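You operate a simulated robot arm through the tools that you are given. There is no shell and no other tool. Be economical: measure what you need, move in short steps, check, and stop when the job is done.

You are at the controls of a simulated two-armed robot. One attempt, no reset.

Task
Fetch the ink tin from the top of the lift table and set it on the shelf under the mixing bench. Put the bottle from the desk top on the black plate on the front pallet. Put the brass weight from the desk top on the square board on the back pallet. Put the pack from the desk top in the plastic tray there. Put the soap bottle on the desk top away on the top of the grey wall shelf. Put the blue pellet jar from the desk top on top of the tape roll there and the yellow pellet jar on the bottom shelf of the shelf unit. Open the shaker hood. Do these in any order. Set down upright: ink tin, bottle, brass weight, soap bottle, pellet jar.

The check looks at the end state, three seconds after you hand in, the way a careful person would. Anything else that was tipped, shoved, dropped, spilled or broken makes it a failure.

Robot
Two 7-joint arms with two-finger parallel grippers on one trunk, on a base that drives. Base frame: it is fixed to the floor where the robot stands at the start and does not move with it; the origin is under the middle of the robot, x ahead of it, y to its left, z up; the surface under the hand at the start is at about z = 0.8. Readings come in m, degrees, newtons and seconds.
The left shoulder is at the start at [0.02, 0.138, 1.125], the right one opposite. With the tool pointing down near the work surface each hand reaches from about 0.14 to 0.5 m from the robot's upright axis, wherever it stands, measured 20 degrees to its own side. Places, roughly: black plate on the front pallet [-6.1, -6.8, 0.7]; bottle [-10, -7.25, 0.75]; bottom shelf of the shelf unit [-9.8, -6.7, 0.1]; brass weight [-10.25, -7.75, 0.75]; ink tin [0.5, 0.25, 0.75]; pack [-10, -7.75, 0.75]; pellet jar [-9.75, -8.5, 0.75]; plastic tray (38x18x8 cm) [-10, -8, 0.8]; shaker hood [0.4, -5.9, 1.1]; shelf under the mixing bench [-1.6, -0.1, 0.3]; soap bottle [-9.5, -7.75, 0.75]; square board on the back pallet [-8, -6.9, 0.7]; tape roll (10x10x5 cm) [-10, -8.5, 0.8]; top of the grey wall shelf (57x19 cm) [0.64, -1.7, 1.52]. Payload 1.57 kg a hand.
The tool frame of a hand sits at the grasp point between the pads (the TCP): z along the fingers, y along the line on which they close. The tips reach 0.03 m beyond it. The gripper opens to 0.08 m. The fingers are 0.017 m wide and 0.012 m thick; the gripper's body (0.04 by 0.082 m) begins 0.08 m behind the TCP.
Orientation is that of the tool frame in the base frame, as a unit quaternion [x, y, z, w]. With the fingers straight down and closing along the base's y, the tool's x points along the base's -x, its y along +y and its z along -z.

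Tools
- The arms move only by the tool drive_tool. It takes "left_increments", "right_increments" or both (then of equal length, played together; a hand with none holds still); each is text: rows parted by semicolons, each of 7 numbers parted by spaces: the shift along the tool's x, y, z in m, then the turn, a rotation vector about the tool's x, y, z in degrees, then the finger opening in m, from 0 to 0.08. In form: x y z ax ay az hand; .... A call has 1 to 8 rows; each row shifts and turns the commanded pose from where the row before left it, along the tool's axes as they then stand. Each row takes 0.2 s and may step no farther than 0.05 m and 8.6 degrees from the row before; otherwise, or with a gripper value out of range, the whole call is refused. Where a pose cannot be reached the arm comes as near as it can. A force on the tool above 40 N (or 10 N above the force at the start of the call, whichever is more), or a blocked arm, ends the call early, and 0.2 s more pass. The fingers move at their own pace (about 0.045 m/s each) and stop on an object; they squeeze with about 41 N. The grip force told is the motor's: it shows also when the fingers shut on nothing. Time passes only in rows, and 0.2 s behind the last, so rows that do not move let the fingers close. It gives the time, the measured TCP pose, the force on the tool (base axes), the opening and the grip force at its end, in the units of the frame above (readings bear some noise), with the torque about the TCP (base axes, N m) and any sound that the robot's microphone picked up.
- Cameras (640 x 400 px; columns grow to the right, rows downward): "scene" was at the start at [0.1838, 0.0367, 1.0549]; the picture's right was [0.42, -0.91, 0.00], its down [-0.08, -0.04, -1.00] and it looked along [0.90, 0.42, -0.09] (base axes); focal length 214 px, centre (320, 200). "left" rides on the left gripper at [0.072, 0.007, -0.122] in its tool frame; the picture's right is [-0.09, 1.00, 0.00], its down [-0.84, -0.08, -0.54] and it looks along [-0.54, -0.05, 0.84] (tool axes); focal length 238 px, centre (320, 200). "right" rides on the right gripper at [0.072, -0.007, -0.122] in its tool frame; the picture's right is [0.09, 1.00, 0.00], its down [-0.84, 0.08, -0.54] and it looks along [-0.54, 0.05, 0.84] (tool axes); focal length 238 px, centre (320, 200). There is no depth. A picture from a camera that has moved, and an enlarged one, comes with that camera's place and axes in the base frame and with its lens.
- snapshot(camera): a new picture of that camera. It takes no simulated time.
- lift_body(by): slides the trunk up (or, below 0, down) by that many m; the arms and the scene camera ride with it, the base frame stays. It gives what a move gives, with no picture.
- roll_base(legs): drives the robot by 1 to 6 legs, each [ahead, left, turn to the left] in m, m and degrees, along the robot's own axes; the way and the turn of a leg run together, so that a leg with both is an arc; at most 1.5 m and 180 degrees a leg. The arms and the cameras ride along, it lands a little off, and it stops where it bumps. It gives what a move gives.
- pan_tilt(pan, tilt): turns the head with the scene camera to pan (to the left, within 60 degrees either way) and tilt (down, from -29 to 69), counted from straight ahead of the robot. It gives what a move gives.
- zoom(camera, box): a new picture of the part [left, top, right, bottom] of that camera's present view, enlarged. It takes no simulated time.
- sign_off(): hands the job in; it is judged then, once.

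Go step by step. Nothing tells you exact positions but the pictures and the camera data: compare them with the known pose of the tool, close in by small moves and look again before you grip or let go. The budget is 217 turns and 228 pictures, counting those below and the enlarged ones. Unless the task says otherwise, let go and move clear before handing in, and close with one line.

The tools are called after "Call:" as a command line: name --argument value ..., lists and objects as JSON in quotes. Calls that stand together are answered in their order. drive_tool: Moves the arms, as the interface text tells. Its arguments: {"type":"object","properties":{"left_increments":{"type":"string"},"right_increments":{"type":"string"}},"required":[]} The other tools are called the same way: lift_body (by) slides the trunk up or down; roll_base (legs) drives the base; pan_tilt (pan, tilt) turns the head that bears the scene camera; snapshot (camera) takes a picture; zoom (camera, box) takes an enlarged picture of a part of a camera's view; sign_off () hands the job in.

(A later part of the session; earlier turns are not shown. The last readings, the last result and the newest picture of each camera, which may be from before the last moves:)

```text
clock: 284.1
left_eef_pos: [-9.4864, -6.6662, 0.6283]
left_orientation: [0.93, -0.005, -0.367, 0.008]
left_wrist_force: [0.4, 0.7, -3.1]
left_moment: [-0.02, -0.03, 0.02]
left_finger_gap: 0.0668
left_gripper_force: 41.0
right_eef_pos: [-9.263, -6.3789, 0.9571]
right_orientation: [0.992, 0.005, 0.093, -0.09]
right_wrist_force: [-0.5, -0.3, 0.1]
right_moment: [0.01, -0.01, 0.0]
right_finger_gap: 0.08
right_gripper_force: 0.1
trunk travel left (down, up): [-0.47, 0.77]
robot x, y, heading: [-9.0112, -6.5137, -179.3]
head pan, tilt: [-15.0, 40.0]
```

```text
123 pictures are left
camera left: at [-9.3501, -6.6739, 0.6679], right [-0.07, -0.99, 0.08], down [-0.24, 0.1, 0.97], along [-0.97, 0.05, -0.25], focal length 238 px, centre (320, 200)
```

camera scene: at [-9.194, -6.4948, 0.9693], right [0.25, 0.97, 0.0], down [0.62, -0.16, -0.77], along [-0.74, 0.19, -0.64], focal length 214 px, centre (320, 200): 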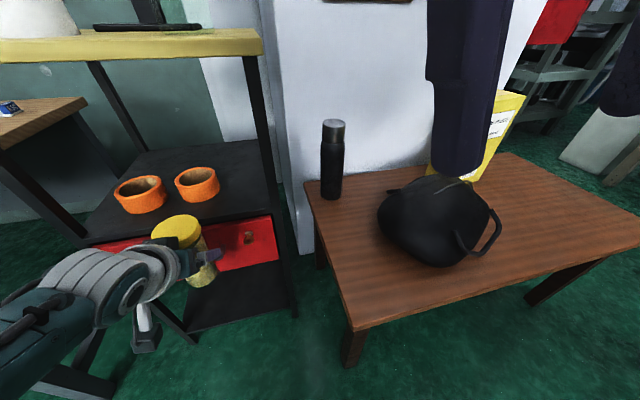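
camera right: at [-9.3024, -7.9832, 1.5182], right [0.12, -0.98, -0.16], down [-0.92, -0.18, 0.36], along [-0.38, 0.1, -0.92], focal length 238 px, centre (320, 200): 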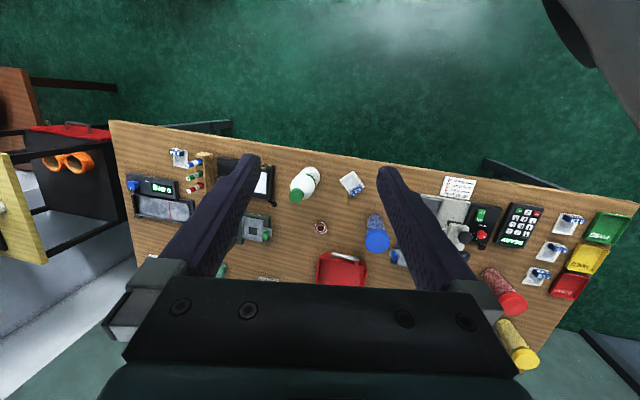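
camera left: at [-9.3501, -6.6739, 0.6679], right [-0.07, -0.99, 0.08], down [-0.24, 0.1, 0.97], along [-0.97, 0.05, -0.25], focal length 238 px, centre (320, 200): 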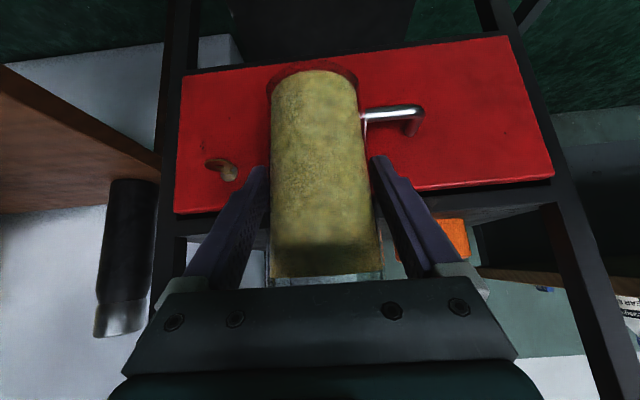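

The bottom shelf (z≈0.1) has about 29 cm of clearance under the red drawer. I'll raise the right hand to clear the brown table, then lower the trunk.

Call:
drive_tool --right_increments "0 0 -0.04 0 0 0 0.08; 0 0 -0.04 0 0 0 0.08; 0 0 -0.04 0 0 0 0.08; 0 0 -0.03 0 0 0 0.08"

Call:
lift_body --by -0.38

Call:
pan_tilt --pan 10 --tilt 25

Call:
snapshot --camera "scene"

Call:
snapshot --camera "left"

```text
clock: 284.7
left_eef_pos: [-9.4852, -6.6666, 0.627]
left_orientation: [0.931, -0.006, -0.365, 0.007]
left_wrist_force: [-1.4, 0.6, -2.8]
left_moment: [-0.01, 0.01, 0.03]
left_finger_gap: 0.0669
left_gripper_force: 41.2
right_eef_pos: [-9.2526, -6.3885, 0.9704]
right_orientation: [0.974, 0.01, 0.209, -0.091]
right_wrist_force: [-0.3, 0.3, 0.1]
right_moment: [-0.05, 0.0, -0.02]
right_finger_gap: 0.08
right_gripper_force: 0.1
trunk travel left (down, up): [-0.47, 0.77]
robot x, y, heading: [-9.0155, -6.5126, -179.5]
head pan, tilt: [-15.0, 40.0]
stopped in row 3 (right hand): the arm was blocked; the commanded pose is now the measured one
```

```text
clock: 288.4
left_eef_pos: [-9.4859, -6.668, 0.2483]
left_orientation: [0.93, -0.006, -0.367, 0.008]
left_wrist_force: [-0.4, 0.0, -3.3]
left_moment: [0.0, -0.02, 0.04]
left_finger_gap: 0.067
left_gripper_force: 41.3
right_eef_pos: [-9.2521, -6.3881, 0.5909]
right_orientation: [0.973, 0.01, 0.21, -0.091]
right_wrist_force: [0.0, 0.7, -0.5]
right_moment: [0.0, 0.04, 0.01]
right_finger_gap: 0.0801
right_gripper_force: 0.0
trunk travel left (down, up): [-0.09, 1.15]
robot x, y, heading: [-9.0124, -6.512, -179.7]
head pan, tilt: [-15.0, 40.0]
```

```text
clock: 289.3
left_eef_pos: [-9.4848, -6.6673, 0.2488]
left_orientation: [0.931, -0.005, -0.366, 0.008]
left_wrist_force: [0.3, -0.3, -1.8]
left_moment: [0.0, 0.01, -0.03]
left_finger_gap: 0.0667
left_gripper_force: 41.0
right_eef_pos: [-9.2519, -6.3879, 0.59]
right_orientation: [0.973, 0.01, 0.21, -0.091]
right_wrist_force: [-0.7, -0.1, -0.9]
right_moment: [-0.01, 0.0, 0.0]
right_finger_gap: 0.0799
right_gripper_force: 0.1
trunk travel left (down, up): [-0.09, 1.15]
robot x, y, heading: [-9.0117, -6.5145, -179.6]
head pan, tilt: [10.0, 25.0]
```

```text
122 pictures are left
camera scene: at [-9.2022, -6.5327, 0.6126], right [-0.18, 0.98, 0.0], down [0.42, 0.08, -0.91], along [-0.89, -0.16, -0.42], focal length 214 px, centre (320, 200)
```

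scene: 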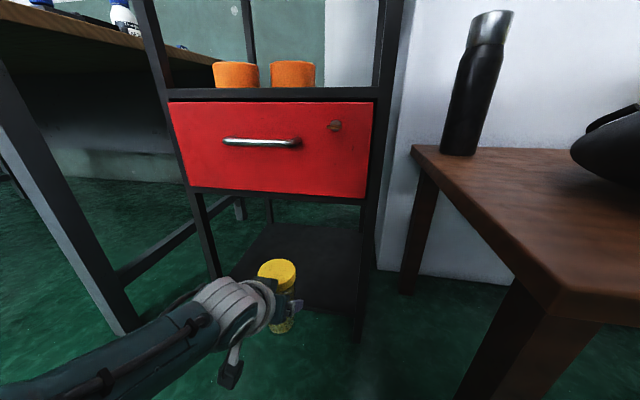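

```text
121 pictures are left
camera left: at [-9.3499, -6.6738, 0.2879], right [-0.07, -0.99, 0.08], down [-0.24, 0.1, 0.97], along [-0.97, 0.05, -0.25], focal length 238 px, centre (320, 200)
```

left: 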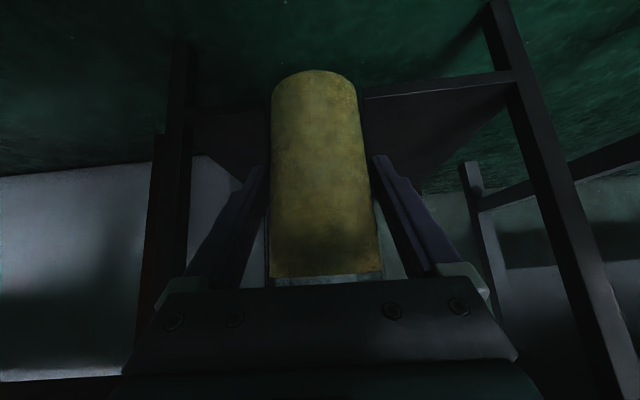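

The jar is lined up between the unit's legs and its base is about 15 cm above the floor. I'll lower 3 cm more and drive in slowly.

Call:
lift_body --by -0.025

Call:
roll_base --legs '[[0.07, 0, 0]]'

Call:
roll_base --legs '[[0.07, 0, 0]]'

Call:
snapshot --camera "scene"

Call:
snapshot --camera "left"

```text
clock: 290.0
left_eef_pos: [-9.4852, -6.6674, 0.2235]
left_orientation: [0.93, -0.006, -0.366, 0.008]
left_wrist_force: [0.8, 0.1, -3.7]
left_moment: [0.0, -0.02, 0.0]
left_finger_gap: 0.0667
left_gripper_force: 40.4
right_eef_pos: [-9.2523, -6.3879, 0.5661]
right_orientation: [0.974, 0.01, 0.209, -0.092]
right_wrist_force: [0.2, -0.4, 1.1]
right_moment: [-0.01, -0.01, -0.01]
right_finger_gap: 0.0801
right_gripper_force: 0.1
trunk travel left (down, up): [-0.065, 1.175]
robot x, y, heading: [-9.0121, -6.5147, -179.5]
head pan, tilt: [10.0, 25.0]
```

```text
clock: 291.0
left_eef_pos: [-9.5502, -6.6656, 0.2213]
left_orientation: [0.931, -0.006, -0.364, 0.008]
left_wrist_force: [1.7, 0.8, -2.4]
left_moment: [0.04, 0.06, -0.01]
left_finger_gap: 0.0669
left_gripper_force: 41.4
right_eef_pos: [-9.3177, -6.3877, 0.5657]
right_orientation: [0.973, 0.01, 0.211, -0.091]
right_wrist_force: [0.3, -1.0, -0.2]
right_moment: [-0.02, 0.03, 0.02]
right_finger_gap: 0.0798
right_gripper_force: 0.1
trunk travel left (down, up): [-0.065, 1.175]
robot x, y, heading: [-9.0832, -6.5149, -179.5]
head pan, tilt: [10.0, 25.0]
```

```text
clock: 292.0
left_eef_pos: [-9.6179, -6.6659, 0.2198]
left_orientation: [0.932, -0.007, -0.363, 0.008]
left_wrist_force: [0.3, 0.3, -3.1]
left_moment: [-0.03, 0.0, 0.02]
left_finger_gap: 0.0668
left_gripper_force: 40.8
right_eef_pos: [-9.3866, -6.3889, 0.5648]
right_orientation: [0.973, 0.009, 0.211, -0.091]
right_wrist_force: [-0.1, 0.5, -0.7]
right_moment: [0.0, 0.03, 0.0]
right_finger_gap: 0.08
right_gripper_force: 0.0
trunk travel left (down, up): [-0.065, 1.175]
robot x, y, heading: [-9.153, -6.5136, -179.9]
head pan, tilt: [10.0, 25.0]
```

```text
120 pictures are left
camera scene: at [-9.3367, -6.5331, 0.5869], right [-0.18, 0.98, 0.0], down [0.42, 0.08, -0.9], along [-0.89, -0.16, -0.43], focal length 214 px, centre (320, 200)
```

scene: 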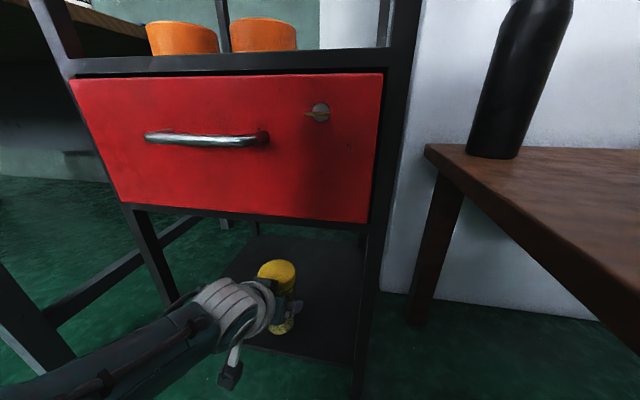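

```text
119 pictures are left
camera left: at [-9.4828, -6.6738, 0.261], right [-0.08, -0.99, 0.08], down [-0.25, 0.1, 0.96], along [-0.97, 0.05, -0.25], focal length 238 px, centre (320, 200)
```

left: 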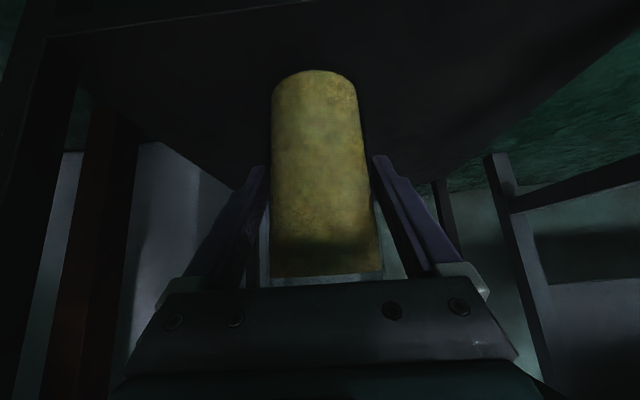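

Still clear on all sides. Another 5 cm in, then lower in small steps.

Call:
roll_base --legs '[[0.05, 0, 0]]'

Call:
drive_tool --left_increments "0.005 0 0.0052 0 0 0 0; 0.0027 0 0.0029 0 0 0 0; 0 0 0 0 0 0 0"

Call:
drive_tool --left_increments "0.0027 0 0.0029 0 0 0 0; 0 0 0 0 0 0 0"

Call:
drive_tool --left_increments "0.0027 0 0.0029 0 0 0 0; 0 0 0 0 0 0 0"

Call:
snapshot --camera "scene"

```text
clock: 292.9
left_eef_pos: [-9.6668, -6.6664, 0.2189]
left_orientation: [0.932, -0.007, -0.363, 0.007]
left_wrist_force: [0.2, -0.2, -3.9]
left_moment: [-0.02, 0.02, 0.03]
left_finger_gap: 0.0672
left_gripper_force: 40.7
right_eef_pos: [-9.4354, -6.3885, 0.5643]
right_orientation: [0.973, 0.009, 0.212, -0.091]
right_wrist_force: [0.4, 0.5, -0.6]
right_moment: [-0.01, 0.02, 0.0]
right_finger_gap: 0.08
right_gripper_force: 0.0
trunk travel left (down, up): [-0.065, 1.175]
robot x, y, heading: [-9.1994, -6.5113, -179.7]
head pan, tilt: [10.0, 25.0]
```

```text
clock: 293.8
left_eef_pos: [-9.6722, -6.6681, 0.2101]
left_orientation: [0.931, -0.008, -0.364, 0.006]
left_wrist_force: [-0.1, -1.0, -3.3]
left_moment: [0.01, 0.01, 0.01]
left_finger_gap: 0.0669
left_gripper_force: 41.0
right_eef_pos: [-9.441, -6.3887, 0.5663]
right_orientation: [0.974, 0.009, 0.209, -0.091]
right_wrist_force: [-0.1, 0.6, 0.1]
right_moment: [0.05, 0.02, -0.02]
right_finger_gap: 0.0802
right_gripper_force: 0.1
trunk travel left (down, up): [-0.065, 1.175]
robot x, y, heading: [-9.2031, -6.5146, -179.6]
head pan, tilt: [10.0, 25.0]
```

```text
clock: 294.4
left_eef_pos: [-9.6739, -6.6677, 0.2052]
left_orientation: [0.932, -0.007, -0.363, 0.008]
left_wrist_force: [-0.4, -0.1, -2.9]
left_moment: [-0.01, -0.01, 0.04]
left_finger_gap: 0.0669
left_gripper_force: 41.4
right_eef_pos: [-9.4389, -6.3879, 0.5645]
right_orientation: [0.973, 0.009, 0.21, -0.092]
right_wrist_force: [-0.9, -0.2, 0.1]
right_moment: [0.01, -0.02, -0.01]
right_finger_gap: 0.0797
right_gripper_force: 0.1
trunk travel left (down, up): [-0.065, 1.175]
robot x, y, heading: [-9.2029, -6.5194, -179.9]
head pan, tilt: [10.0, 25.0]
```

```text
clock: 294.9
left_eef_pos: [-9.674, -6.6675, 0.2005]
left_orientation: [0.931, -0.006, -0.364, 0.007]
left_wrist_force: [0.7, -0.3, -2.5]
left_moment: [-0.01, 0.0, -0.02]
left_finger_gap: 0.0669
left_gripper_force: 40.6
right_eef_pos: [-9.4401, -6.3888, 0.5656]
right_orientation: [0.973, 0.009, 0.21, -0.091]
right_wrist_force: [0.9, 0.6, -0.5]
right_moment: [-0.02, -0.01, 0.0]
right_finger_gap: 0.0798
right_gripper_force: 0.0
trunk travel left (down, up): [-0.065, 1.175]
robot x, y, heading: [-9.2012, -6.5144, -179.5]
head pan, tilt: [10.0, 25.0]
```

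```text
118 pictures are left
camera scene: at [-9.3905, -6.5335, 0.5876], right [-0.18, 0.98, 0.0], down [0.42, 0.08, -0.91], along [-0.89, -0.16, -0.42], focal length 214 px, centre (320, 200)
```

scene: 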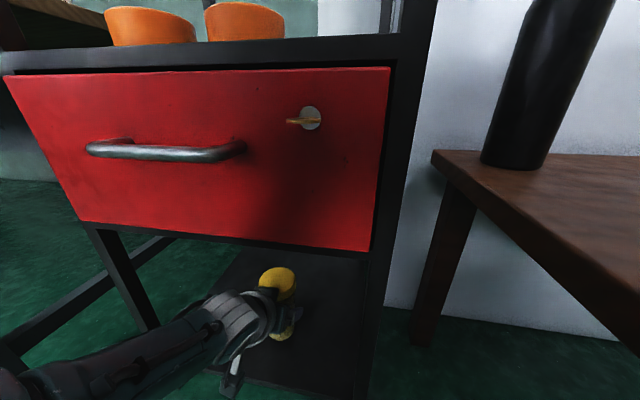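

The jar is well inside the shelf edge. I'll keep stepping down to contact.

Call:
drive_tool --left_increments "0.002 0 0.0022 0 0 0 0; 0 0 0 0 0 0 0"

Call:
drive_tool --left_increments "0.002 0 0.0022 0 0 0 0; 0 0 0 0 0 0 0"

Call:
drive_tool --left_increments "0.002 0 0.0022 0 0 0 0; 0 0 0 0 0 0 0"

Call:
drive_tool --left_increments "0.002 0 0.0022 0 0 0 0; 0 0 0 0 0 0 0"

Call:
snapshot --camera "left"

```text
clock: 295.6
left_eef_pos: [-9.6743, -6.6687, 0.1975]
left_orientation: [0.931, -0.007, -0.365, 0.008]
left_wrist_force: [0.3, 0.7, -2.7]
left_moment: [0.05, 0.01, 0.04]
left_finger_gap: 0.0667
left_gripper_force: 40.8
right_eef_pos: [-9.4412, -6.3899, 0.5646]
right_orientation: [0.973, 0.009, 0.211, -0.091]
right_wrist_force: [0.0, 0.1, -0.2]
right_moment: [-0.02, -0.01, -0.01]
right_finger_gap: 0.0802
right_gripper_force: 0.1
trunk travel left (down, up): [-0.065, 1.175]
robot x, y, heading: [-9.1996, -6.5141, -179.9]
head pan, tilt: [10.0, 25.0]
```

```text
clock: 296.1
left_eef_pos: [-9.6719, -6.6686, 0.196]
left_orientation: [0.931, -0.006, -0.364, 0.008]
left_wrist_force: [-0.1, -0.4, -4.4]
left_moment: [-0.01, -0.02, -0.01]
left_finger_gap: 0.0671
left_gripper_force: 40.8
right_eef_pos: [-9.4398, -6.3887, 0.5653]
right_orientation: [0.973, 0.009, 0.21, -0.091]
right_wrist_force: [1.0, 0.0, 0.1]
right_moment: [-0.02, -0.02, -0.05]
right_finger_gap: 0.0801
right_gripper_force: 0.0
trunk travel left (down, up): [-0.065, 1.175]
robot x, y, heading: [-9.2018, -6.5136, -179.6]
head pan, tilt: [10.0, 25.0]
```

```text
clock: 296.8
left_eef_pos: [-9.6712, -6.6677, 0.195]
left_orientation: [0.931, -0.006, -0.364, 0.008]
left_wrist_force: [0.7, 0.4, -3.2]
left_moment: [-0.01, 0.0, -0.01]
left_finger_gap: 0.067
left_gripper_force: 41.1
right_eef_pos: [-9.4395, -6.3891, 0.5661]
right_orientation: [0.973, 0.009, 0.21, -0.091]
right_wrist_force: [0.3, -0.9, 0.0]
right_moment: [-0.01, -0.01, -0.01]
right_finger_gap: 0.0801
right_gripper_force: 0.0
trunk travel left (down, up): [-0.065, 1.175]
robot x, y, heading: [-9.2006, -6.5147, -179.4]
head pan, tilt: [10.0, 25.0]
```

```text
clock: 297.4
left_eef_pos: [-9.6693, -6.6683, 0.1933]
left_orientation: [0.931, -0.006, -0.364, 0.008]
left_wrist_force: [0.1, -0.5, -3.1]
left_moment: [-0.01, -0.01, 0.01]
left_finger_gap: 0.0671
left_gripper_force: 40.9
left hand out of reach, approached as far as the arm can: row 1
right_eef_pos: [-9.4402, -6.3886, 0.5658]
right_orientation: [0.973, 0.01, 0.211, -0.092]
right_wrist_force: [0.9, -0.5, 0.6]
right_moment: [-0.01, 0.01, 0.01]
right_finger_gap: 0.0801
right_gripper_force: 0.0
trunk travel left (down, up): [-0.065, 1.175]
robot x, y, heading: [-9.2025, -6.5173, -179.6]
head pan, tilt: [10.0, 25.0]
```

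```text
117 pictures are left
camera left: at [-9.5346, -6.6753, 0.2342], right [-0.07, -0.99, 0.08], down [-0.25, 0.1, 0.96], along [-0.97, 0.05, -0.25], focal length 238 px, centre (320, 200)
```

left: 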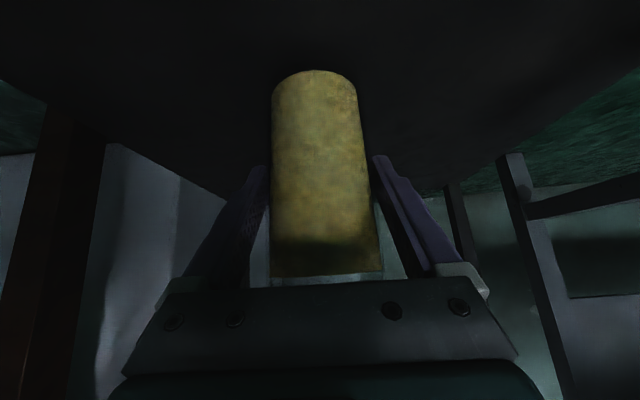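

The arm is at its limit here, so I'll use the trunk for the last few millimetres.

Call:
lift_body --by -0.006

Call:
lift_body --by -0.005

Call:
lift_body --by -0.005

```text
clock: 297.9
left_eef_pos: [-9.6692, -6.668, 0.1876]
left_orientation: [0.931, -0.007, -0.364, 0.007]
left_wrist_force: [0.5, -0.2, -3.6]
left_moment: [-0.03, -0.02, -0.02]
left_finger_gap: 0.0671
left_gripper_force: 41.2
right_eef_pos: [-9.4402, -6.3884, 0.5596]
right_orientation: [0.973, 0.01, 0.21, -0.092]
right_wrist_force: [0.5, -0.1, -0.4]
right_moment: [0.03, -0.02, 0.01]
right_finger_gap: 0.08
right_gripper_force: 0.0
trunk travel left (down, up): [-0.059, 1.181]
robot x, y, heading: [-9.1998, -6.5166, -179.8]
head pan, tilt: [10.0, 25.0]
```

```text
clock: 298.4
left_eef_pos: [-9.6716, -6.6682, 0.185]
left_orientation: [0.93, -0.007, -0.367, 0.007]
left_wrist_force: [4.1, -0.4, 17.4]
left_moment: [0.53, 0.04, -0.16]
left_finger_gap: 0.0669
left_gripper_force: 41.3
right_eef_pos: [-9.4407, -6.3899, 0.5545]
right_orientation: [0.973, 0.009, 0.21, -0.091]
right_wrist_force: [-1.2, -0.9, -0.4]
right_moment: [-0.01, 0.02, 0.0]
right_finger_gap: 0.0799
right_gripper_force: 0.1
trunk travel left (down, up): [-0.054, 1.186]
robot x, y, heading: [-9.2005, -6.5198, -179.8]
head pan, tilt: [10.0, 25.0]
```

```text
clock: 298.9
left_eef_pos: [-9.6731, -6.6689, 0.1831]
left_orientation: [0.929, -0.006, -0.369, 0.007]
left_wrist_force: [1.6, -1.5, 6.2]
left_moment: [0.12, -0.17, -0.15]
left_finger_gap: 0.067
left_gripper_force: 41.3
right_eef_pos: [-9.4403, -6.3892, 0.5502]
right_orientation: [0.973, 0.01, 0.21, -0.091]
right_wrist_force: [-0.4, -0.1, 0.8]
right_moment: [-0.01, -0.05, -0.03]
right_finger_gap: 0.0802
right_gripper_force: 0.1
trunk travel left (down, up): [-0.05, 1.19]
robot x, y, heading: [-9.1977, -6.5167, -179.6]
head pan, tilt: [10.0, 25.0]
stopped: the force on the tool passed its limit at 49 N (the readings are from after the stop); the commanded pose is now the measured one
```

The jar is standing on the shelf. I'll open and pull back along the finger line, keeping clear of the drawer.

Call:
drive_tool --left_increments "0 0 0 0 0 0 0.08; 0 0 0 0 0 0 0.08; 0 0 0 0 0 0 0.08; 0 0 -0.015 0 0 0 0.08; 0.015 0 -0.03 0 0 0 0.08; 0.02 0 -0.03 0 0 0 0.08; 0.02 0 -0.03 0 0 0 0.08; 0 0 0 0 0 0 0.08"

Call:
snapshot --camera "left"

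Call:
snapshot --camera "scene"

```text
clock: 300.7
left_eef_pos: [-9.5611, -6.6676, 0.2227]
left_orientation: [0.93, -0.006, -0.368, 0.008]
left_wrist_force: [-0.3, 0.2, 0.1]
left_moment: [0.02, -0.01, 0.02]
left_finger_gap: 0.0802
left_gripper_force: 0.0
right_eef_pos: [-9.4418, -6.3889, 0.5506]
right_orientation: [0.973, 0.009, 0.21, -0.09]
right_wrist_force: [-0.8, 0.6, -0.7]
right_moment: [0.04, -0.05, 0.02]
right_finger_gap: 0.0799
right_gripper_force: 0.0
trunk travel left (down, up): [-0.05, 1.19]
robot x, y, heading: [-9.2008, -6.5144, -179.8]
head pan, tilt: [10.0, 25.0]
```

```text
116 pictures are left
camera left: at [-9.4252, -6.6752, 0.262], right [-0.08, -0.99, 0.08], down [-0.24, 0.1, 0.97], along [-0.97, 0.05, -0.24], focal length 238 px, centre (320, 200)
```

left: 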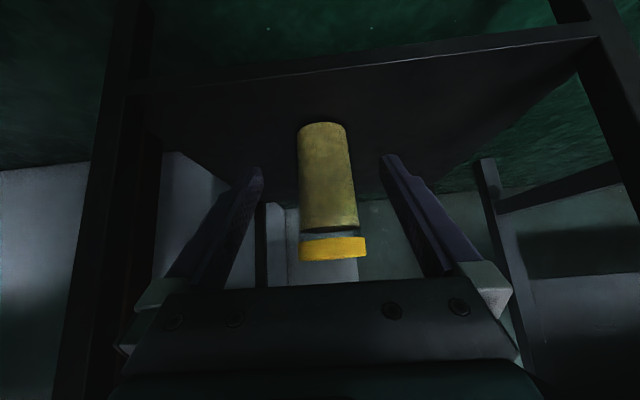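

```text
115 pictures are left
camera scene: at [-9.3915, -6.5337, 0.5731], right [-0.18, 0.98, 0.0], down [0.42, 0.08, -0.91], along [-0.89, -0.16, -0.42], focal length 214 px, centre (320, 200)
```

scene: 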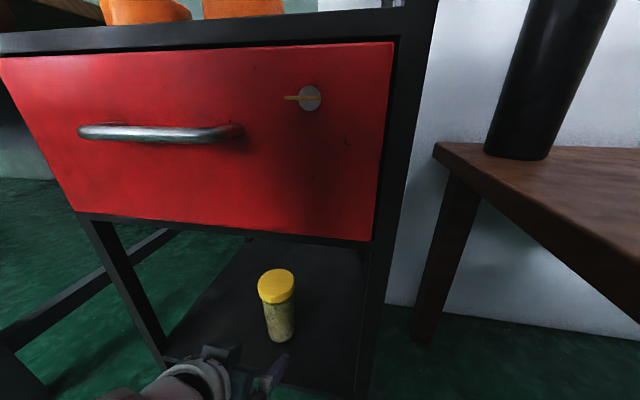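

The yellow jar stands upright on the bottom shelf. I'll back out, rise, put the left hand back to vertical with the fingers closing along x for the pack, and return to the desk.

Call:
roll_base --legs '[[-0.2, 0, 0]]'

Call:
lift_body --by 0.4

Call:
lift_body --by 0.4

Call:
drive_tool --left_increments "0 0 0 0 8.6 0 0.08; 0 0 0 0 8.6 0 0.08; 0 0 0 0 8.6 0 0.08; 0 0 0 0 8.6 0 0.08; 0 0 0 0 8.6 0 0.08"

Call:
drive_tool --left_increments "0 0 0 0 0 8.5 0.08; 0 0 0 0 0 8.5 0.08; 0 0 0 0 0 8.5 0.08; 0 0 0 0 0 8.5 0.08; 0 0 0 0 0 8.5 0.08; 0 0 0 0 0 8.5 0.08; 0 0 0 0 0 8.5 0.08; 0 0 0 0 0 8.5 0.08"

Call:
drive_tool --left_increments "0 0 0 0 0 8 0.08; 0 0 0 0 0 8 0.08; 0 0 0 0 0 6 0.08"

```text
clock: 302.3
left_eef_pos: [-9.3688, -6.6666, 0.2239]
left_orientation: [0.929, -0.006, -0.369, 0.007]
left_wrist_force: [0.5, -0.4, 0.0]
left_moment: [0.01, 0.0, -0.01]
left_finger_gap: 0.0799
left_gripper_force: 0.0
right_eef_pos: [-9.248, -6.3882, 0.5511]
right_orientation: [0.974, 0.01, 0.208, -0.09]
right_wrist_force: [0.4, -0.7, 0.2]
right_moment: [0.05, -0.01, -0.06]
right_finger_gap: 0.0798
right_gripper_force: 0.1
trunk travel left (down, up): [-0.05, 1.19]
robot x, y, heading: [-9.0077, -6.5091, -179.5]
head pan, tilt: [10.0, 25.0]
```

```text
clock: 306.1
left_eef_pos: [-9.3666, -6.6672, 0.6232]
left_orientation: [0.93, -0.006, -0.367, 0.007]
left_wrist_force: [-0.6, 0.4, 0.3]
left_moment: [-0.02, 0.0, 0.02]
left_finger_gap: 0.0802
left_gripper_force: 0.1
right_eef_pos: [-9.2465, -6.3883, 0.951]
right_orientation: [0.973, 0.01, 0.21, -0.091]
right_wrist_force: [0.5, 0.3, 0.3]
right_moment: [0.0, 0.01, -0.03]
right_finger_gap: 0.0798
right_gripper_force: 0.0
trunk travel left (down, up): [-0.45, 0.79]
robot x, y, heading: [-9.0053, -6.5147, -179.7]
head pan, tilt: [10.0, 25.0]
```

```text
clock: 309.9
left_eef_pos: [-9.3654, -6.6673, 1.0222]
left_orientation: [0.929, -0.006, -0.369, 0.007]
left_wrist_force: [0.5, 0.6, 0.2]
left_moment: [-0.01, -0.01, -0.01]
left_finger_gap: 0.0801
left_gripper_force: 0.0
right_eef_pos: [-9.2466, -6.3886, 1.351]
right_orientation: [0.973, 0.01, 0.211, -0.092]
right_wrist_force: [0.5, 0.6, 0.2]
right_moment: [0.0, 0.0, 0.01]
right_finger_gap: 0.0797
right_gripper_force: 0.1
trunk travel left (down, up): [-0.85, 0.39]
robot x, y, heading: [-9.0044, -6.5119, -179.4]
head pan, tilt: [10.0, 25.0]
```

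```text
clock: 311.1
left_eef_pos: [-9.3654, -6.6666, 1.0235]
left_orientation: [1.0, -0.003, -0.001, 0.009]
left_wrist_force: [0.2, -1.0, 0.2]
left_moment: [-0.04, 0.0, -0.02]
left_finger_gap: 0.0801
left_gripper_force: 0.1
right_eef_pos: [-9.2452, -6.3887, 1.3509]
right_orientation: [0.973, 0.01, 0.21, -0.091]
right_wrist_force: [0.6, 0.2, 1.3]
right_moment: [0.02, -0.02, 0.01]
right_finger_gap: 0.0801
right_gripper_force: 0.0
trunk travel left (down, up): [-0.85, 0.39]
robot x, y, heading: [-9.0056, -6.5104, -179.5]
head pan, tilt: [10.0, 25.0]
```

```text
clock: 312.9
left_eef_pos: [-9.366, -6.6661, 1.0222]
left_orientation: [0.826, -0.563, 0.004, 0.009]
left_wrist_force: [-0.2, -0.9, 0.4]
left_moment: [-0.03, 0.02, 0.02]
left_finger_gap: 0.0803
left_gripper_force: 0.0
right_eef_pos: [-9.2456, -6.3882, 1.3513]
right_orientation: [0.973, 0.009, 0.211, -0.09]
right_wrist_force: [-0.6, 0.3, 0.8]
right_moment: [0.0, -0.01, 0.03]
right_finger_gap: 0.0798
right_gripper_force: 0.1
trunk travel left (down, up): [-0.85, 0.39]
robot x, y, heading: [-9.0046, -6.5137, -179.6]
head pan, tilt: [10.0, 25.0]
```

```text
clock: 313.7
left_eef_pos: [-9.367, -6.6676, 1.0228]
left_orientation: [-0.704, 0.71, -0.005, -0.007]
left_wrist_force: [0.1, 0.2, 0.1]
left_moment: [-0.01, 0.03, 0.0]
left_finger_gap: 0.08
left_gripper_force: 0.0
right_eef_pos: [-9.2466, -6.3875, 1.351]
right_orientation: [0.974, 0.01, 0.209, -0.091]
right_wrist_force: [1.3, -0.2, 0.2]
right_moment: [-0.06, 0.02, -0.01]
right_finger_gap: 0.0801
right_gripper_force: 0.0
trunk travel left (down, up): [-0.85, 0.39]
robot x, y, heading: [-9.0085, -6.5146, -179.5]
head pan, tilt: [10.0, 25.0]
```

The left hand is ready. I'll rise another 10 cm to clear the drop tester, then move over in front of the pack.

Call:
lift_body --by 0.12

Call:
roll_base --legs '[[0, 1.03, -0.5], [0.45, 0, 0]]'

Call:
pan_tilt --pan 5 --tilt 50

Call:
snapshot --camera "scene"

Call:
snapshot --camera "left"

```text
clock: 315.2
left_eef_pos: [-9.3656, -6.6666, 1.1427]
left_orientation: [-0.704, 0.71, -0.005, -0.007]
left_wrist_force: [-0.2, 0.0, 0.8]
left_moment: [-0.03, -0.03, -0.03]
left_finger_gap: 0.0803
left_gripper_force: 0.1
right_eef_pos: [-9.2465, -6.3883, 1.4719]
right_orientation: [0.974, 0.01, 0.209, -0.092]
right_wrist_force: [0.9, -1.0, 1.4]
right_moment: [-0.01, 0.02, 0.02]
right_finger_gap: 0.0802
right_gripper_force: 0.0
trunk travel left (down, up): [-0.97, 0.27]
robot x, y, heading: [-9.0037, -6.5106, -179.6]
head pan, tilt: [10.0, 25.0]
```

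```text
clock: 323.0
left_eef_pos: [-9.8261, -7.7028, 1.1429]
left_orientation: [-0.698, 0.716, -0.004, -0.008]
left_wrist_force: [0.0, 0.0, -0.9]
left_moment: [0.02, 0.01, 0.02]
left_finger_gap: 0.08
left_gripper_force: 0.0
right_eef_pos: [-9.7012, -7.4238, 1.471]
right_orientation: [0.974, -0.001, 0.211, -0.088]
right_wrist_force: [0.4, -0.1, -0.5]
right_moment: [0.04, 0.0, -0.05]
right_finger_gap: 0.0798
right_gripper_force: 0.1
trunk travel left (down, up): [-0.97, 0.27]
robot x, y, heading: [-9.4661, -7.5593, 179.1]
head pan, tilt: [10.0, 25.0]
```

```text
clock: 323.9
left_eef_pos: [-9.8264, -7.7015, 1.1433]
left_orientation: [-0.697, 0.717, -0.004, -0.008]
left_wrist_force: [-0.6, -0.7, -0.1]
left_moment: [-0.02, 0.05, 0.01]
left_finger_gap: 0.0798
left_gripper_force: 0.1
right_eef_pos: [-9.7002, -7.4242, 1.4719]
right_orientation: [0.974, -0.001, 0.211, -0.088]
right_wrist_force: [0.5, 0.8, -0.2]
right_moment: [-0.01, 0.0, -0.01]
right_finger_gap: 0.0802
right_gripper_force: 0.2
trunk travel left (down, up): [-0.97, 0.27]
robot x, y, heading: [-9.4653, -7.5541, 179.2]
head pan, tilt: [5.0, 50.0]
```

```text
114 pictures are left
camera scene: at [-9.6395, -7.5613, 1.4556], right [-0.07, 1.0, 0.0], down [0.76, 0.06, -0.64], along [-0.64, -0.05, -0.77], focal length 214 px, centre (320, 200)
```

scene: 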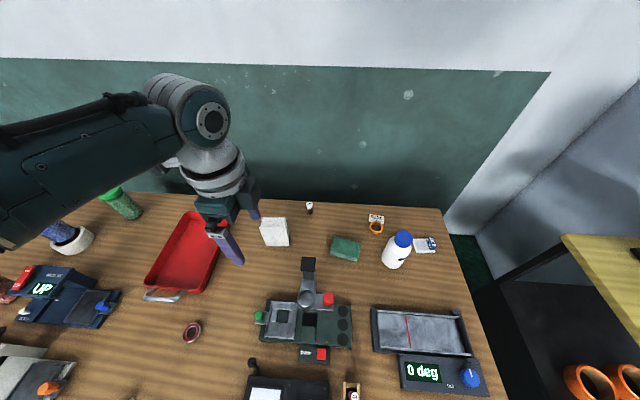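

```text
113 pictures are left
camera left: at [-9.8345, -7.7716, 1.2657], right [-0.99, 0.12, 0.0], down [0.1, 0.84, 0.53], along [0.06, 0.52, -0.85], focal length 238 px, centre (320, 200)
```

left: 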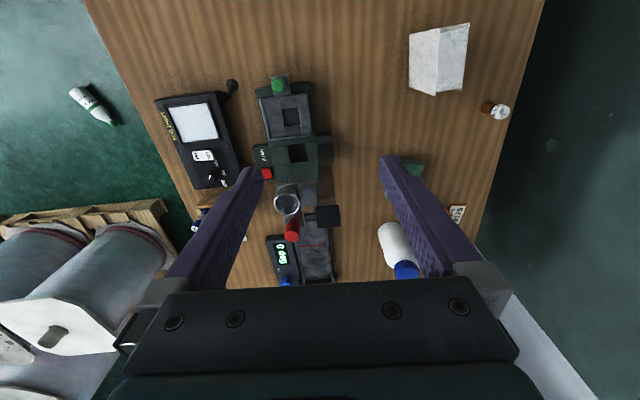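

Bad news: the wrist camera shows the soap bottle lying on the floor near (−8.69, −7.69). I must have caught it while carrying the yellow jar sideways. I'll recover it later. For now the pack is at about (−10.03, −7.74) and the weight at (−10.15, −7.64), so I'll move over the pack.

Call:
roll_base --legs '[[0.2, 0.035, 0.8]]'

Call:
snapshot --camera "left"

Call:
snapshot --camera "scene"

```text
clock: 325.5
left_eef_pos: [-10.0242, -7.7418, 1.1432]
left_orientation: [-0.702, 0.712, -0.005, -0.007]
left_wrist_force: [0.0, 0.1, -0.1]
left_moment: [0.03, -0.03, -0.02]
left_finger_gap: 0.08
left_gripper_force: 0.0
right_eef_pos: [-9.903, -7.4621, 1.4712]
right_orientation: [0.973, 0.006, 0.211, -0.09]
right_wrist_force: [0.1, -0.3, 0.4]
right_moment: [-0.02, 0.02, -0.01]
right_finger_gap: 0.08
right_gripper_force: 0.0
trunk travel left (down, up): [-0.97, 0.27]
robot x, y, heading: [-9.6596, -7.5894, 179.8]
head pan, tilt: [5.0, 50.0]
```

```text
112 pictures are left
camera left: at [-10.0314, -7.8108, 1.2656], right [-0.99, 0.11, 0.0], down [0.09, 0.84, 0.53], along [0.05, 0.52, -0.85], focal length 238 px, centre (320, 200)
```

left: 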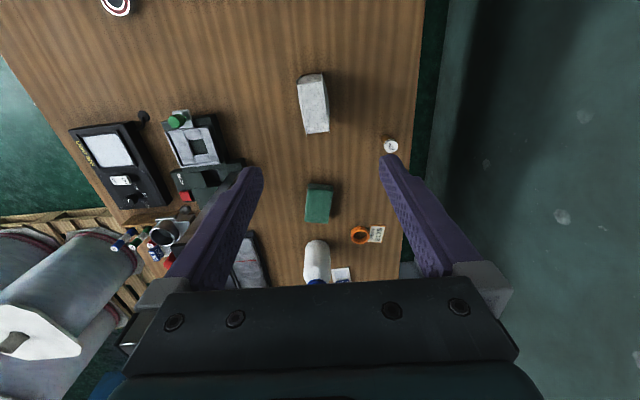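

```text
111 pictures are left
camera scene: at [-9.8393, -7.598, 1.4555], right [-0.09, 1.0, 0.0], down [0.76, 0.07, -0.64], along [-0.64, -0.06, -0.77], focal length 214 px, centre (320, 200)
```

scene: 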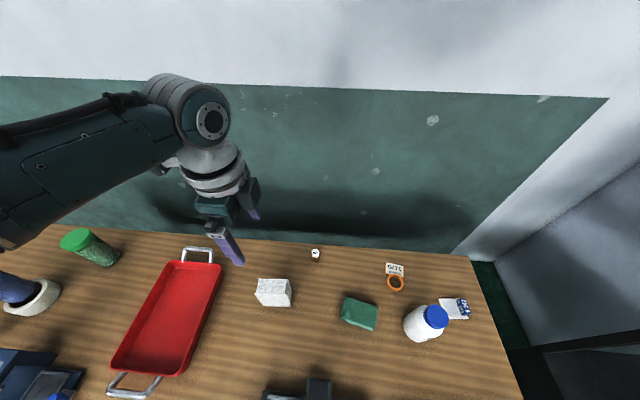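

The pack's centre is (−10.02, −7.74), about 4 cm thick along x, with its top at 0.85. My head is right above the drop tester's column, so before lowering I'll shift the base left and the hand right to keep them apart.

Call:
roll_base --legs '[[0, 0.16, 0]]'

Call:
drive_tool --left_increments "-0.04 0 0 0 0 0 0.08; -0.04 0 0 0 0 0 0.08; -0.04 0 0 0 0 0 0.08; -0.04 0 0 0 0 0 0.08"

Call:
lift_body --by -0.2

Call:
snapshot --camera "left"

Call:
snapshot --camera "scene"

```text
clock: 326.9
left_eef_pos: [-10.0247, -7.9, 1.1437]
left_orientation: [-0.702, 0.712, -0.005, -0.008]
left_wrist_force: [-0.3, 0.0, -0.2]
left_moment: [0.01, 0.01, 0.01]
left_finger_gap: 0.08
left_gripper_force: 0.0
right_eef_pos: [-9.9029, -7.6211, 1.4714]
right_orientation: [0.973, 0.006, 0.21, -0.091]
right_wrist_force: [-0.6, -0.3, 0.1]
right_moment: [0.0, 0.02, 0.02]
right_finger_gap: 0.0801
right_gripper_force: 0.1
trunk travel left (down, up): [-0.97, 0.27]
robot x, y, heading: [-9.6611, -7.7492, -179.9]
head pan, tilt: [5.0, 50.0]
```

```text
clock: 328.1
left_eef_pos: [-10.0238, -7.784, 1.1359]
left_orientation: [0.719, -0.694, 0.022, 0.024]
left_wrist_force: [0.1, 0.5, -0.2]
left_moment: [-0.02, -0.04, 0.01]
left_finger_gap: 0.08
left_gripper_force: 0.0
left hand out of reach, approached as far as the arm can: row 4
right_eef_pos: [-9.902, -7.6215, 1.4705]
right_orientation: [0.974, 0.006, 0.21, -0.09]
right_wrist_force: [-0.9, 0.3, -0.1]
right_moment: [-0.01, -0.01, 0.0]
right_finger_gap: 0.0803
right_gripper_force: 0.1
trunk travel left (down, up): [-0.97, 0.27]
robot x, y, heading: [-9.6585, -7.7482, -180.2]
head pan, tilt: [5.0, 50.0]
stopped in row 4 (left hand): the arm was blocked; the commanded pose is now the measured one
```

```text
clock: 330.2
left_eef_pos: [-10.0234, -7.7826, 0.936]
left_orientation: [0.719, -0.694, 0.022, 0.025]
left_wrist_force: [0.7, -0.1, -1.1]
left_moment: [0.0, 0.01, 0.0]
left_finger_gap: 0.0802
left_gripper_force: 0.0
right_eef_pos: [-9.9019, -7.6213, 1.2705]
right_orientation: [0.974, 0.006, 0.21, -0.09]
right_wrist_force: [-0.4, -0.1, 0.2]
right_moment: [0.0, -0.01, -0.02]
right_finger_gap: 0.08
right_gripper_force: 0.1
trunk travel left (down, up): [-0.77, 0.47]
robot x, y, heading: [-9.6642, -7.749, -180.0]
head pan, tilt: [5.0, 50.0]
```

```text
110 pictures are left
camera left: at [-10.0275, -7.8478, 1.0614], right [-1.0, 0.06, 0.0], down [0.05, 0.87, 0.49], along [0.03, 0.49, -0.87], focal length 238 px, centre (320, 200)
```

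left: 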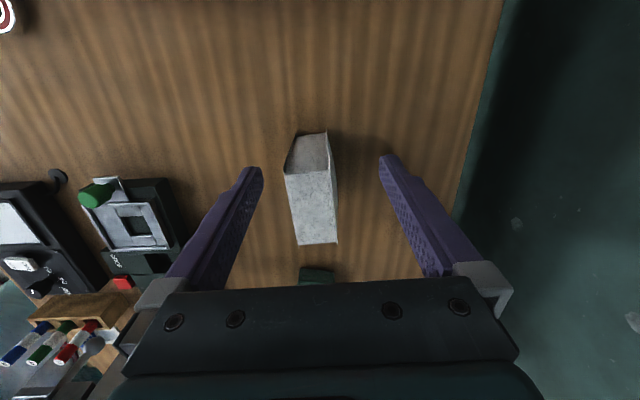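

```text
109 pictures are left
camera scene: at [-9.8399, -7.7551, 1.2562], right [-0.06, 1.0, 0.0], down [0.76, 0.05, -0.65], along [-0.65, -0.04, -0.76], focal length 214 px, centre (320, 200)
```

scene: 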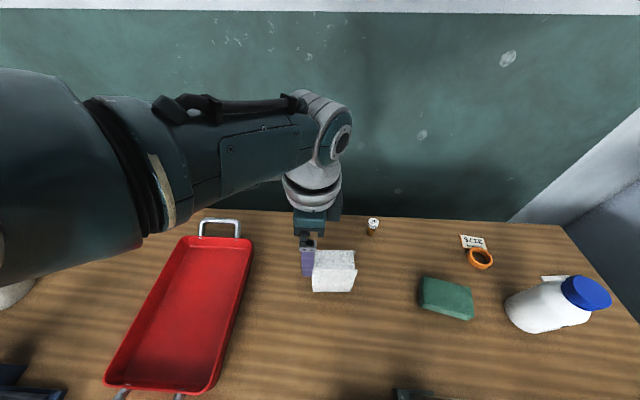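

From both views the pack's top is at z≈0.88 with its centre at (−10.016, −7.737). I'll slide the base 4.5 cm right and check.

Call:
roll_base --legs '[[0, -0.045, 0]]'

Call:
drive_tool --left_increments "0 -0.007 0 0 0 0 0.08; 0 0 0 0 0 0 0.08"

Call:
snapshot --camera "left"

```text
clock: 331.1
left_eef_pos: [-10.0229, -7.7397, 0.9349]
left_orientation: [0.719, -0.695, 0.021, 0.025]
left_wrist_force: [-0.3, 0.4, 0.1]
left_moment: [-0.02, 0.04, 0.0]
left_finger_gap: 0.0802
left_gripper_force: 0.1
right_eef_pos: [-9.9029, -7.5774, 1.2709]
right_orientation: [0.973, 0.006, 0.21, -0.09]
right_wrist_force: [0.2, 0.4, 0.3]
right_moment: [0.03, 0.02, 0.02]
right_finger_gap: 0.08
right_gripper_force: 0.1
trunk travel left (down, up): [-0.77, 0.47]
robot x, y, heading: [-9.6658, -7.7033, -180.0]
head pan, tilt: [5.0, 50.0]
```

```text
clock: 331.8
left_eef_pos: [-10.0174, -7.7383, 0.9356]
left_orientation: [0.719, -0.694, 0.022, 0.024]
left_wrist_force: [0.1, -0.7, -0.1]
left_moment: [0.0, 0.01, -0.03]
left_finger_gap: 0.0799
left_gripper_force: 0.1
right_eef_pos: [-9.9024, -7.5779, 1.2695]
right_orientation: [0.974, 0.007, 0.21, -0.091]
right_wrist_force: [-0.4, -0.3, 0.4]
right_moment: [-0.01, -0.02, 0.0]
right_finger_gap: 0.08
right_gripper_force: 0.0
trunk travel left (down, up): [-0.77, 0.47]
robot x, y, heading: [-9.6623, -7.7035, -180.1]
head pan, tilt: [5.0, 50.0]
```

```text
108 pictures are left
camera left: at [-10.0205, -7.8034, 1.0616], right [-1.0, 0.06, 0.0], down [0.05, 0.87, 0.49], along [0.03, 0.49, -0.87], focal length 238 px, centre (320, 200)
```

left: 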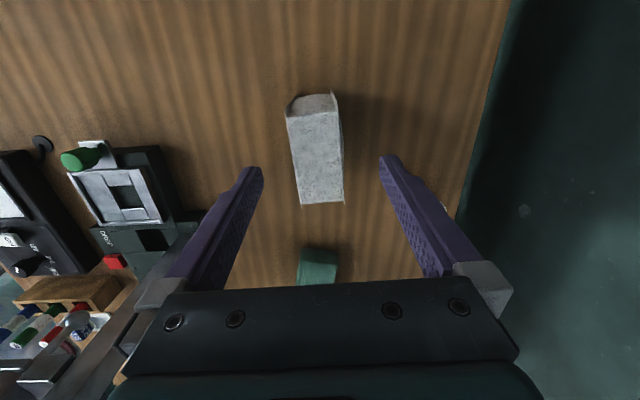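

Well aligned. I'll lower with the trunk by 9.5 cm, which keeps the head and right hand above the drop tester, then grip.

Call:
drive_tool --left_increments "0 -0.005 0 0 0 0 0.08; 0 0 0 0 0 0 0.08"

Call:
lift_body --by -0.09

Call:
drive_tool --left_increments "0 0 0 0 0 0 0; 0 0 0 0 0 0 0; 0 0 0 0 0 0 0; 0 0 0 0 0 0 0; 0 0 0 0 0 0 0"

Call:
snapshot --camera "scene"

```text
clock: 332.4
left_eef_pos: [-10.0109, -7.738, 0.935]
left_orientation: [0.719, -0.694, 0.021, 0.024]
left_wrist_force: [-0.5, -0.2, 0.5]
left_moment: [0.0, 0.05, 0.02]
left_finger_gap: 0.0801
left_gripper_force: 0.2
right_eef_pos: [-9.9026, -7.578, 1.2719]
right_orientation: [0.974, 0.007, 0.209, -0.09]
right_wrist_force: [0.8, 0.4, -0.1]
right_moment: [0.0, -0.01, 0.0]
right_finger_gap: 0.08
right_gripper_force: 0.1
trunk travel left (down, up): [-0.77, 0.47]
robot x, y, heading: [-9.663, -7.7032, -180.2]
head pan, tilt: [5.0, 50.0]
```

```text
clock: 333.6
left_eef_pos: [-10.0123, -7.7382, 0.8449]
left_orientation: [0.719, -0.694, 0.021, 0.025]
left_wrist_force: [-0.4, 0.6, 0.4]
left_moment: [-0.02, 0.03, -0.02]
left_finger_gap: 0.0802
left_gripper_force: 0.1
right_eef_pos: [-9.9034, -7.5767, 1.1814]
right_orientation: [0.973, 0.006, 0.21, -0.09]
right_wrist_force: [0.0, 0.4, 0.2]
right_moment: [0.0, -0.02, 0.02]
right_finger_gap: 0.0801
right_gripper_force: 0.1
trunk travel left (down, up): [-0.68, 0.56]
robot x, y, heading: [-9.6668, -7.7039, -180.1]
head pan, tilt: [5.0, 50.0]
```

```text
clock: 334.8
left_eef_pos: [-10.0123, -7.7384, 0.8455]
left_orientation: [0.719, -0.695, 0.021, 0.024]
left_wrist_force: [-0.9, 0.0, 3.5]
left_moment: [-0.02, -0.11, 0.06]
left_finger_gap: 0.0498
left_gripper_force: 41.1
right_eef_pos: [-9.9033, -7.5771, 1.1805]
right_orientation: [0.974, 0.006, 0.21, -0.09]
right_wrist_force: [0.6, -0.5, -0.1]
right_moment: [-0.04, 0.0, 0.01]
right_finger_gap: 0.08
right_gripper_force: 0.1
trunk travel left (down, up): [-0.68, 0.56]
robot x, y, heading: [-9.6667, -7.7069, -180.2]
head pan, tilt: [5.0, 50.0]
```

```text
107 pictures are left
camera scene: at [-9.8395, -7.7129, 1.1656], right [-0.09, 1.0, 0.0], down [0.76, 0.07, -0.64], along [-0.64, -0.06, -0.77], focal length 214 px, centre (320, 200)
```

scene: 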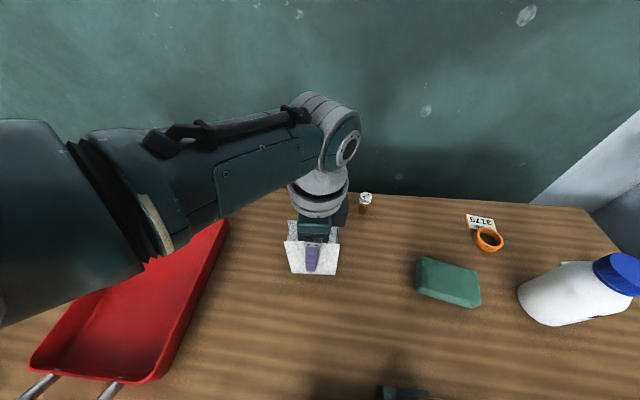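

The pack is gripped. I'll lift it and drive it over the red tray, whose centre is about (−9.945, −8.02).

Call:
lift_body --by 0.17

Call:
roll_base --legs '[[-0.065, 0.282, 0]]'

Call:
pan_tilt --pan 0 --tilt 55

Call:
snapshot --camera "scene"

Call:
snapshot --camera "left"

```text
clock: 336.7
left_eef_pos: [-10.0121, -7.738, 1.0151]
left_orientation: [0.718, -0.695, 0.021, 0.024]
left_wrist_force: [0.1, 0.1, -3.2]
left_moment: [-0.02, 0.02, 0.02]
left_finger_gap: 0.0496
left_gripper_force: 40.6
right_eef_pos: [-9.9015, -7.5776, 1.3508]
right_orientation: [0.973, 0.007, 0.21, -0.09]
right_wrist_force: [-0.9, -0.6, 0.1]
right_moment: [-0.01, -0.01, 0.0]
right_finger_gap: 0.0797
right_gripper_force: 0.0
trunk travel left (down, up): [-0.85, 0.39]
robot x, y, heading: [-9.6656, -7.7059, -180.1]
head pan, tilt: [5.0, 50.0]
```

```text
clock: 338.7
left_eef_pos: [-9.9451, -8.0194, 1.0151]
left_orientation: [0.72, -0.693, 0.022, 0.025]
left_wrist_force: [0.5, -0.2, -3.4]
left_moment: [0.01, 0.0, 0.02]
left_finger_gap: 0.05
left_gripper_force: 40.6
right_eef_pos: [-9.8362, -7.8558, 1.3517]
right_orientation: [0.973, 0.008, 0.211, -0.091]
right_wrist_force: [0.6, 0.5, -0.8]
right_moment: [-0.02, 0.0, 0.01]
right_finger_gap: 0.0796
right_gripper_force: 0.1
trunk travel left (down, up): [-0.85, 0.39]
robot x, y, heading: [-9.5964, -7.9846, -179.5]
head pan, tilt: [5.0, 50.0]
```

```text
clock: 339.4
left_eef_pos: [-9.946, -8.0181, 1.0163]
left_orientation: [0.72, -0.693, 0.021, 0.025]
left_wrist_force: [0.3, 0.7, -2.9]
left_moment: [-0.02, 0.02, 0.02]
left_finger_gap: 0.0498
left_gripper_force: 40.5
right_eef_pos: [-9.8366, -7.8571, 1.3509]
right_orientation: [0.973, 0.009, 0.21, -0.091]
right_wrist_force: [-0.1, -0.1, -0.9]
right_moment: [-0.03, 0.01, -0.01]
right_finger_gap: 0.0799
right_gripper_force: 0.0
trunk travel left (down, up): [-0.85, 0.39]
robot x, y, heading: [-9.595, -7.9824, -180.0]
head pan, tilt: [0.0, 55.0]
```

```text
106 pictures are left
camera scene: at [-9.7685, -7.9858, 1.329], right [0.0, 1.0, 0.0], down [0.82, 0.0, -0.57], along [-0.57, 0.0, -0.82], focal length 214 px, centre (320, 200)
```

scene: 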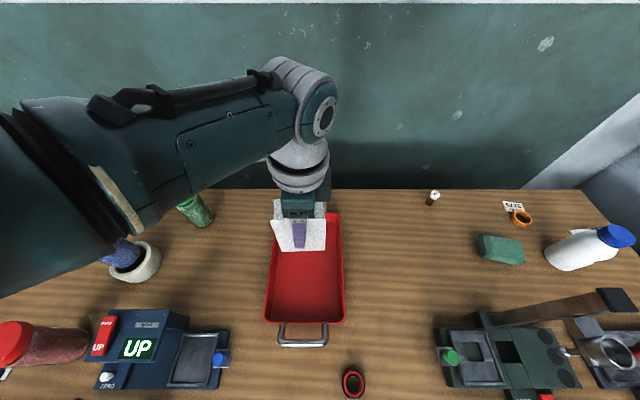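

```text
105 pictures are left
camera left: at [-9.9489, -8.0829, 1.1411], right [-1.0, 0.05, 0.0], down [0.05, 0.87, 0.49], along [0.03, 0.49, -0.87], focal length 238 px, centre (320, 200)
```

left: 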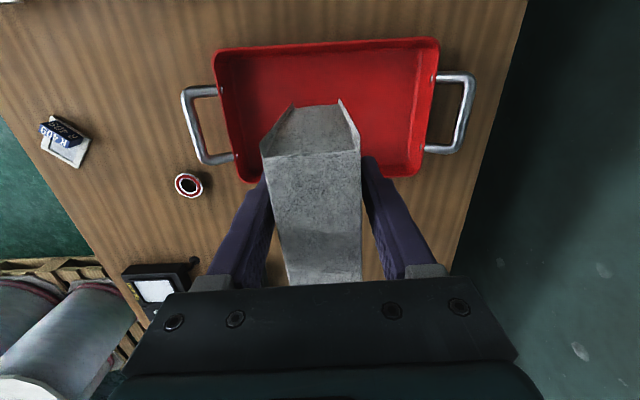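

The pack hangs centred over the tray (x −10.09 to −9.82, y −8.10 to −7.935). Lowering it.

Call:
lift_body --by -0.15

Call:
lift_body --by -0.008

Call:
lift_body --by -0.006

Call:
snapshot --camera "scene"

```text
clock: 341.1
left_eef_pos: [-9.9453, -8.0179, 0.8659]
left_orientation: [0.72, -0.693, 0.021, 0.024]
left_wrist_force: [0.0, 0.5, -2.9]
left_moment: [0.04, 0.01, -0.01]
left_finger_gap: 0.0497
left_gripper_force: 41.2
right_eef_pos: [-9.8375, -7.8571, 1.2001]
right_orientation: [0.973, 0.009, 0.211, -0.091]
right_wrist_force: [-0.4, -0.4, -0.4]
right_moment: [0.03, -0.04, 0.01]
right_finger_gap: 0.0801
right_gripper_force: 0.1
trunk travel left (down, up): [-0.7, 0.54]
robot x, y, heading: [-9.5985, -7.9784, -179.7]
head pan, tilt: [0.0, 55.0]
```

```text
clock: 341.7
left_eef_pos: [-9.9462, -8.0185, 0.8568]
left_orientation: [0.72, -0.693, 0.021, 0.024]
left_wrist_force: [0.4, 0.0, -2.8]
left_moment: [0.01, 0.02, 0.02]
left_finger_gap: 0.0498
left_gripper_force: 40.6
right_eef_pos: [-9.8375, -7.8581, 1.1932]
right_orientation: [0.973, 0.008, 0.212, -0.091]
right_wrist_force: [0.4, 0.0, -0.6]
right_moment: [0.02, 0.03, -0.01]
right_finger_gap: 0.0802
right_gripper_force: 0.0
trunk travel left (down, up): [-0.692, 0.548]
robot x, y, heading: [-9.5949, -7.983, -179.4]
head pan, tilt: [0.0, 55.0]
```

```text
clock: 342.2
left_eef_pos: [-9.9455, -8.0185, 0.852]
left_orientation: [0.72, -0.693, 0.021, 0.025]
left_wrist_force: [-0.1, 0.1, -3.6]
left_moment: [-0.01, -0.02, -0.02]
left_finger_gap: 0.05
left_gripper_force: 40.6
right_eef_pos: [-9.8371, -7.8574, 1.1867]
right_orientation: [0.973, 0.008, 0.211, -0.091]
right_wrist_force: [-0.3, 0.2, -0.4]
right_moment: [0.01, 0.01, -0.01]
right_finger_gap: 0.08
right_gripper_force: 0.0
trunk travel left (down, up): [-0.686, 0.554]
robot x, y, heading: [-9.5941, -7.9826, -179.8]
head pan, tilt: [0.0, 55.0]
```

```text
104 pictures are left
camera scene: at [-9.7685, -7.9858, 1.1649], right [0.0, 1.0, 0.0], down [0.82, 0.0, -0.57], along [-0.57, 0.0, -0.82], focal length 214 px, centre (320, 200)
```

scene: 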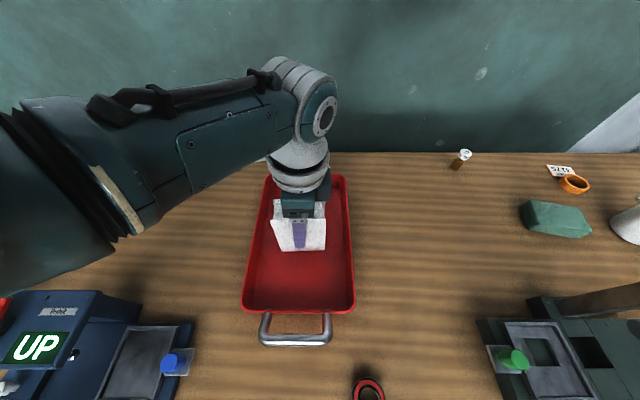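

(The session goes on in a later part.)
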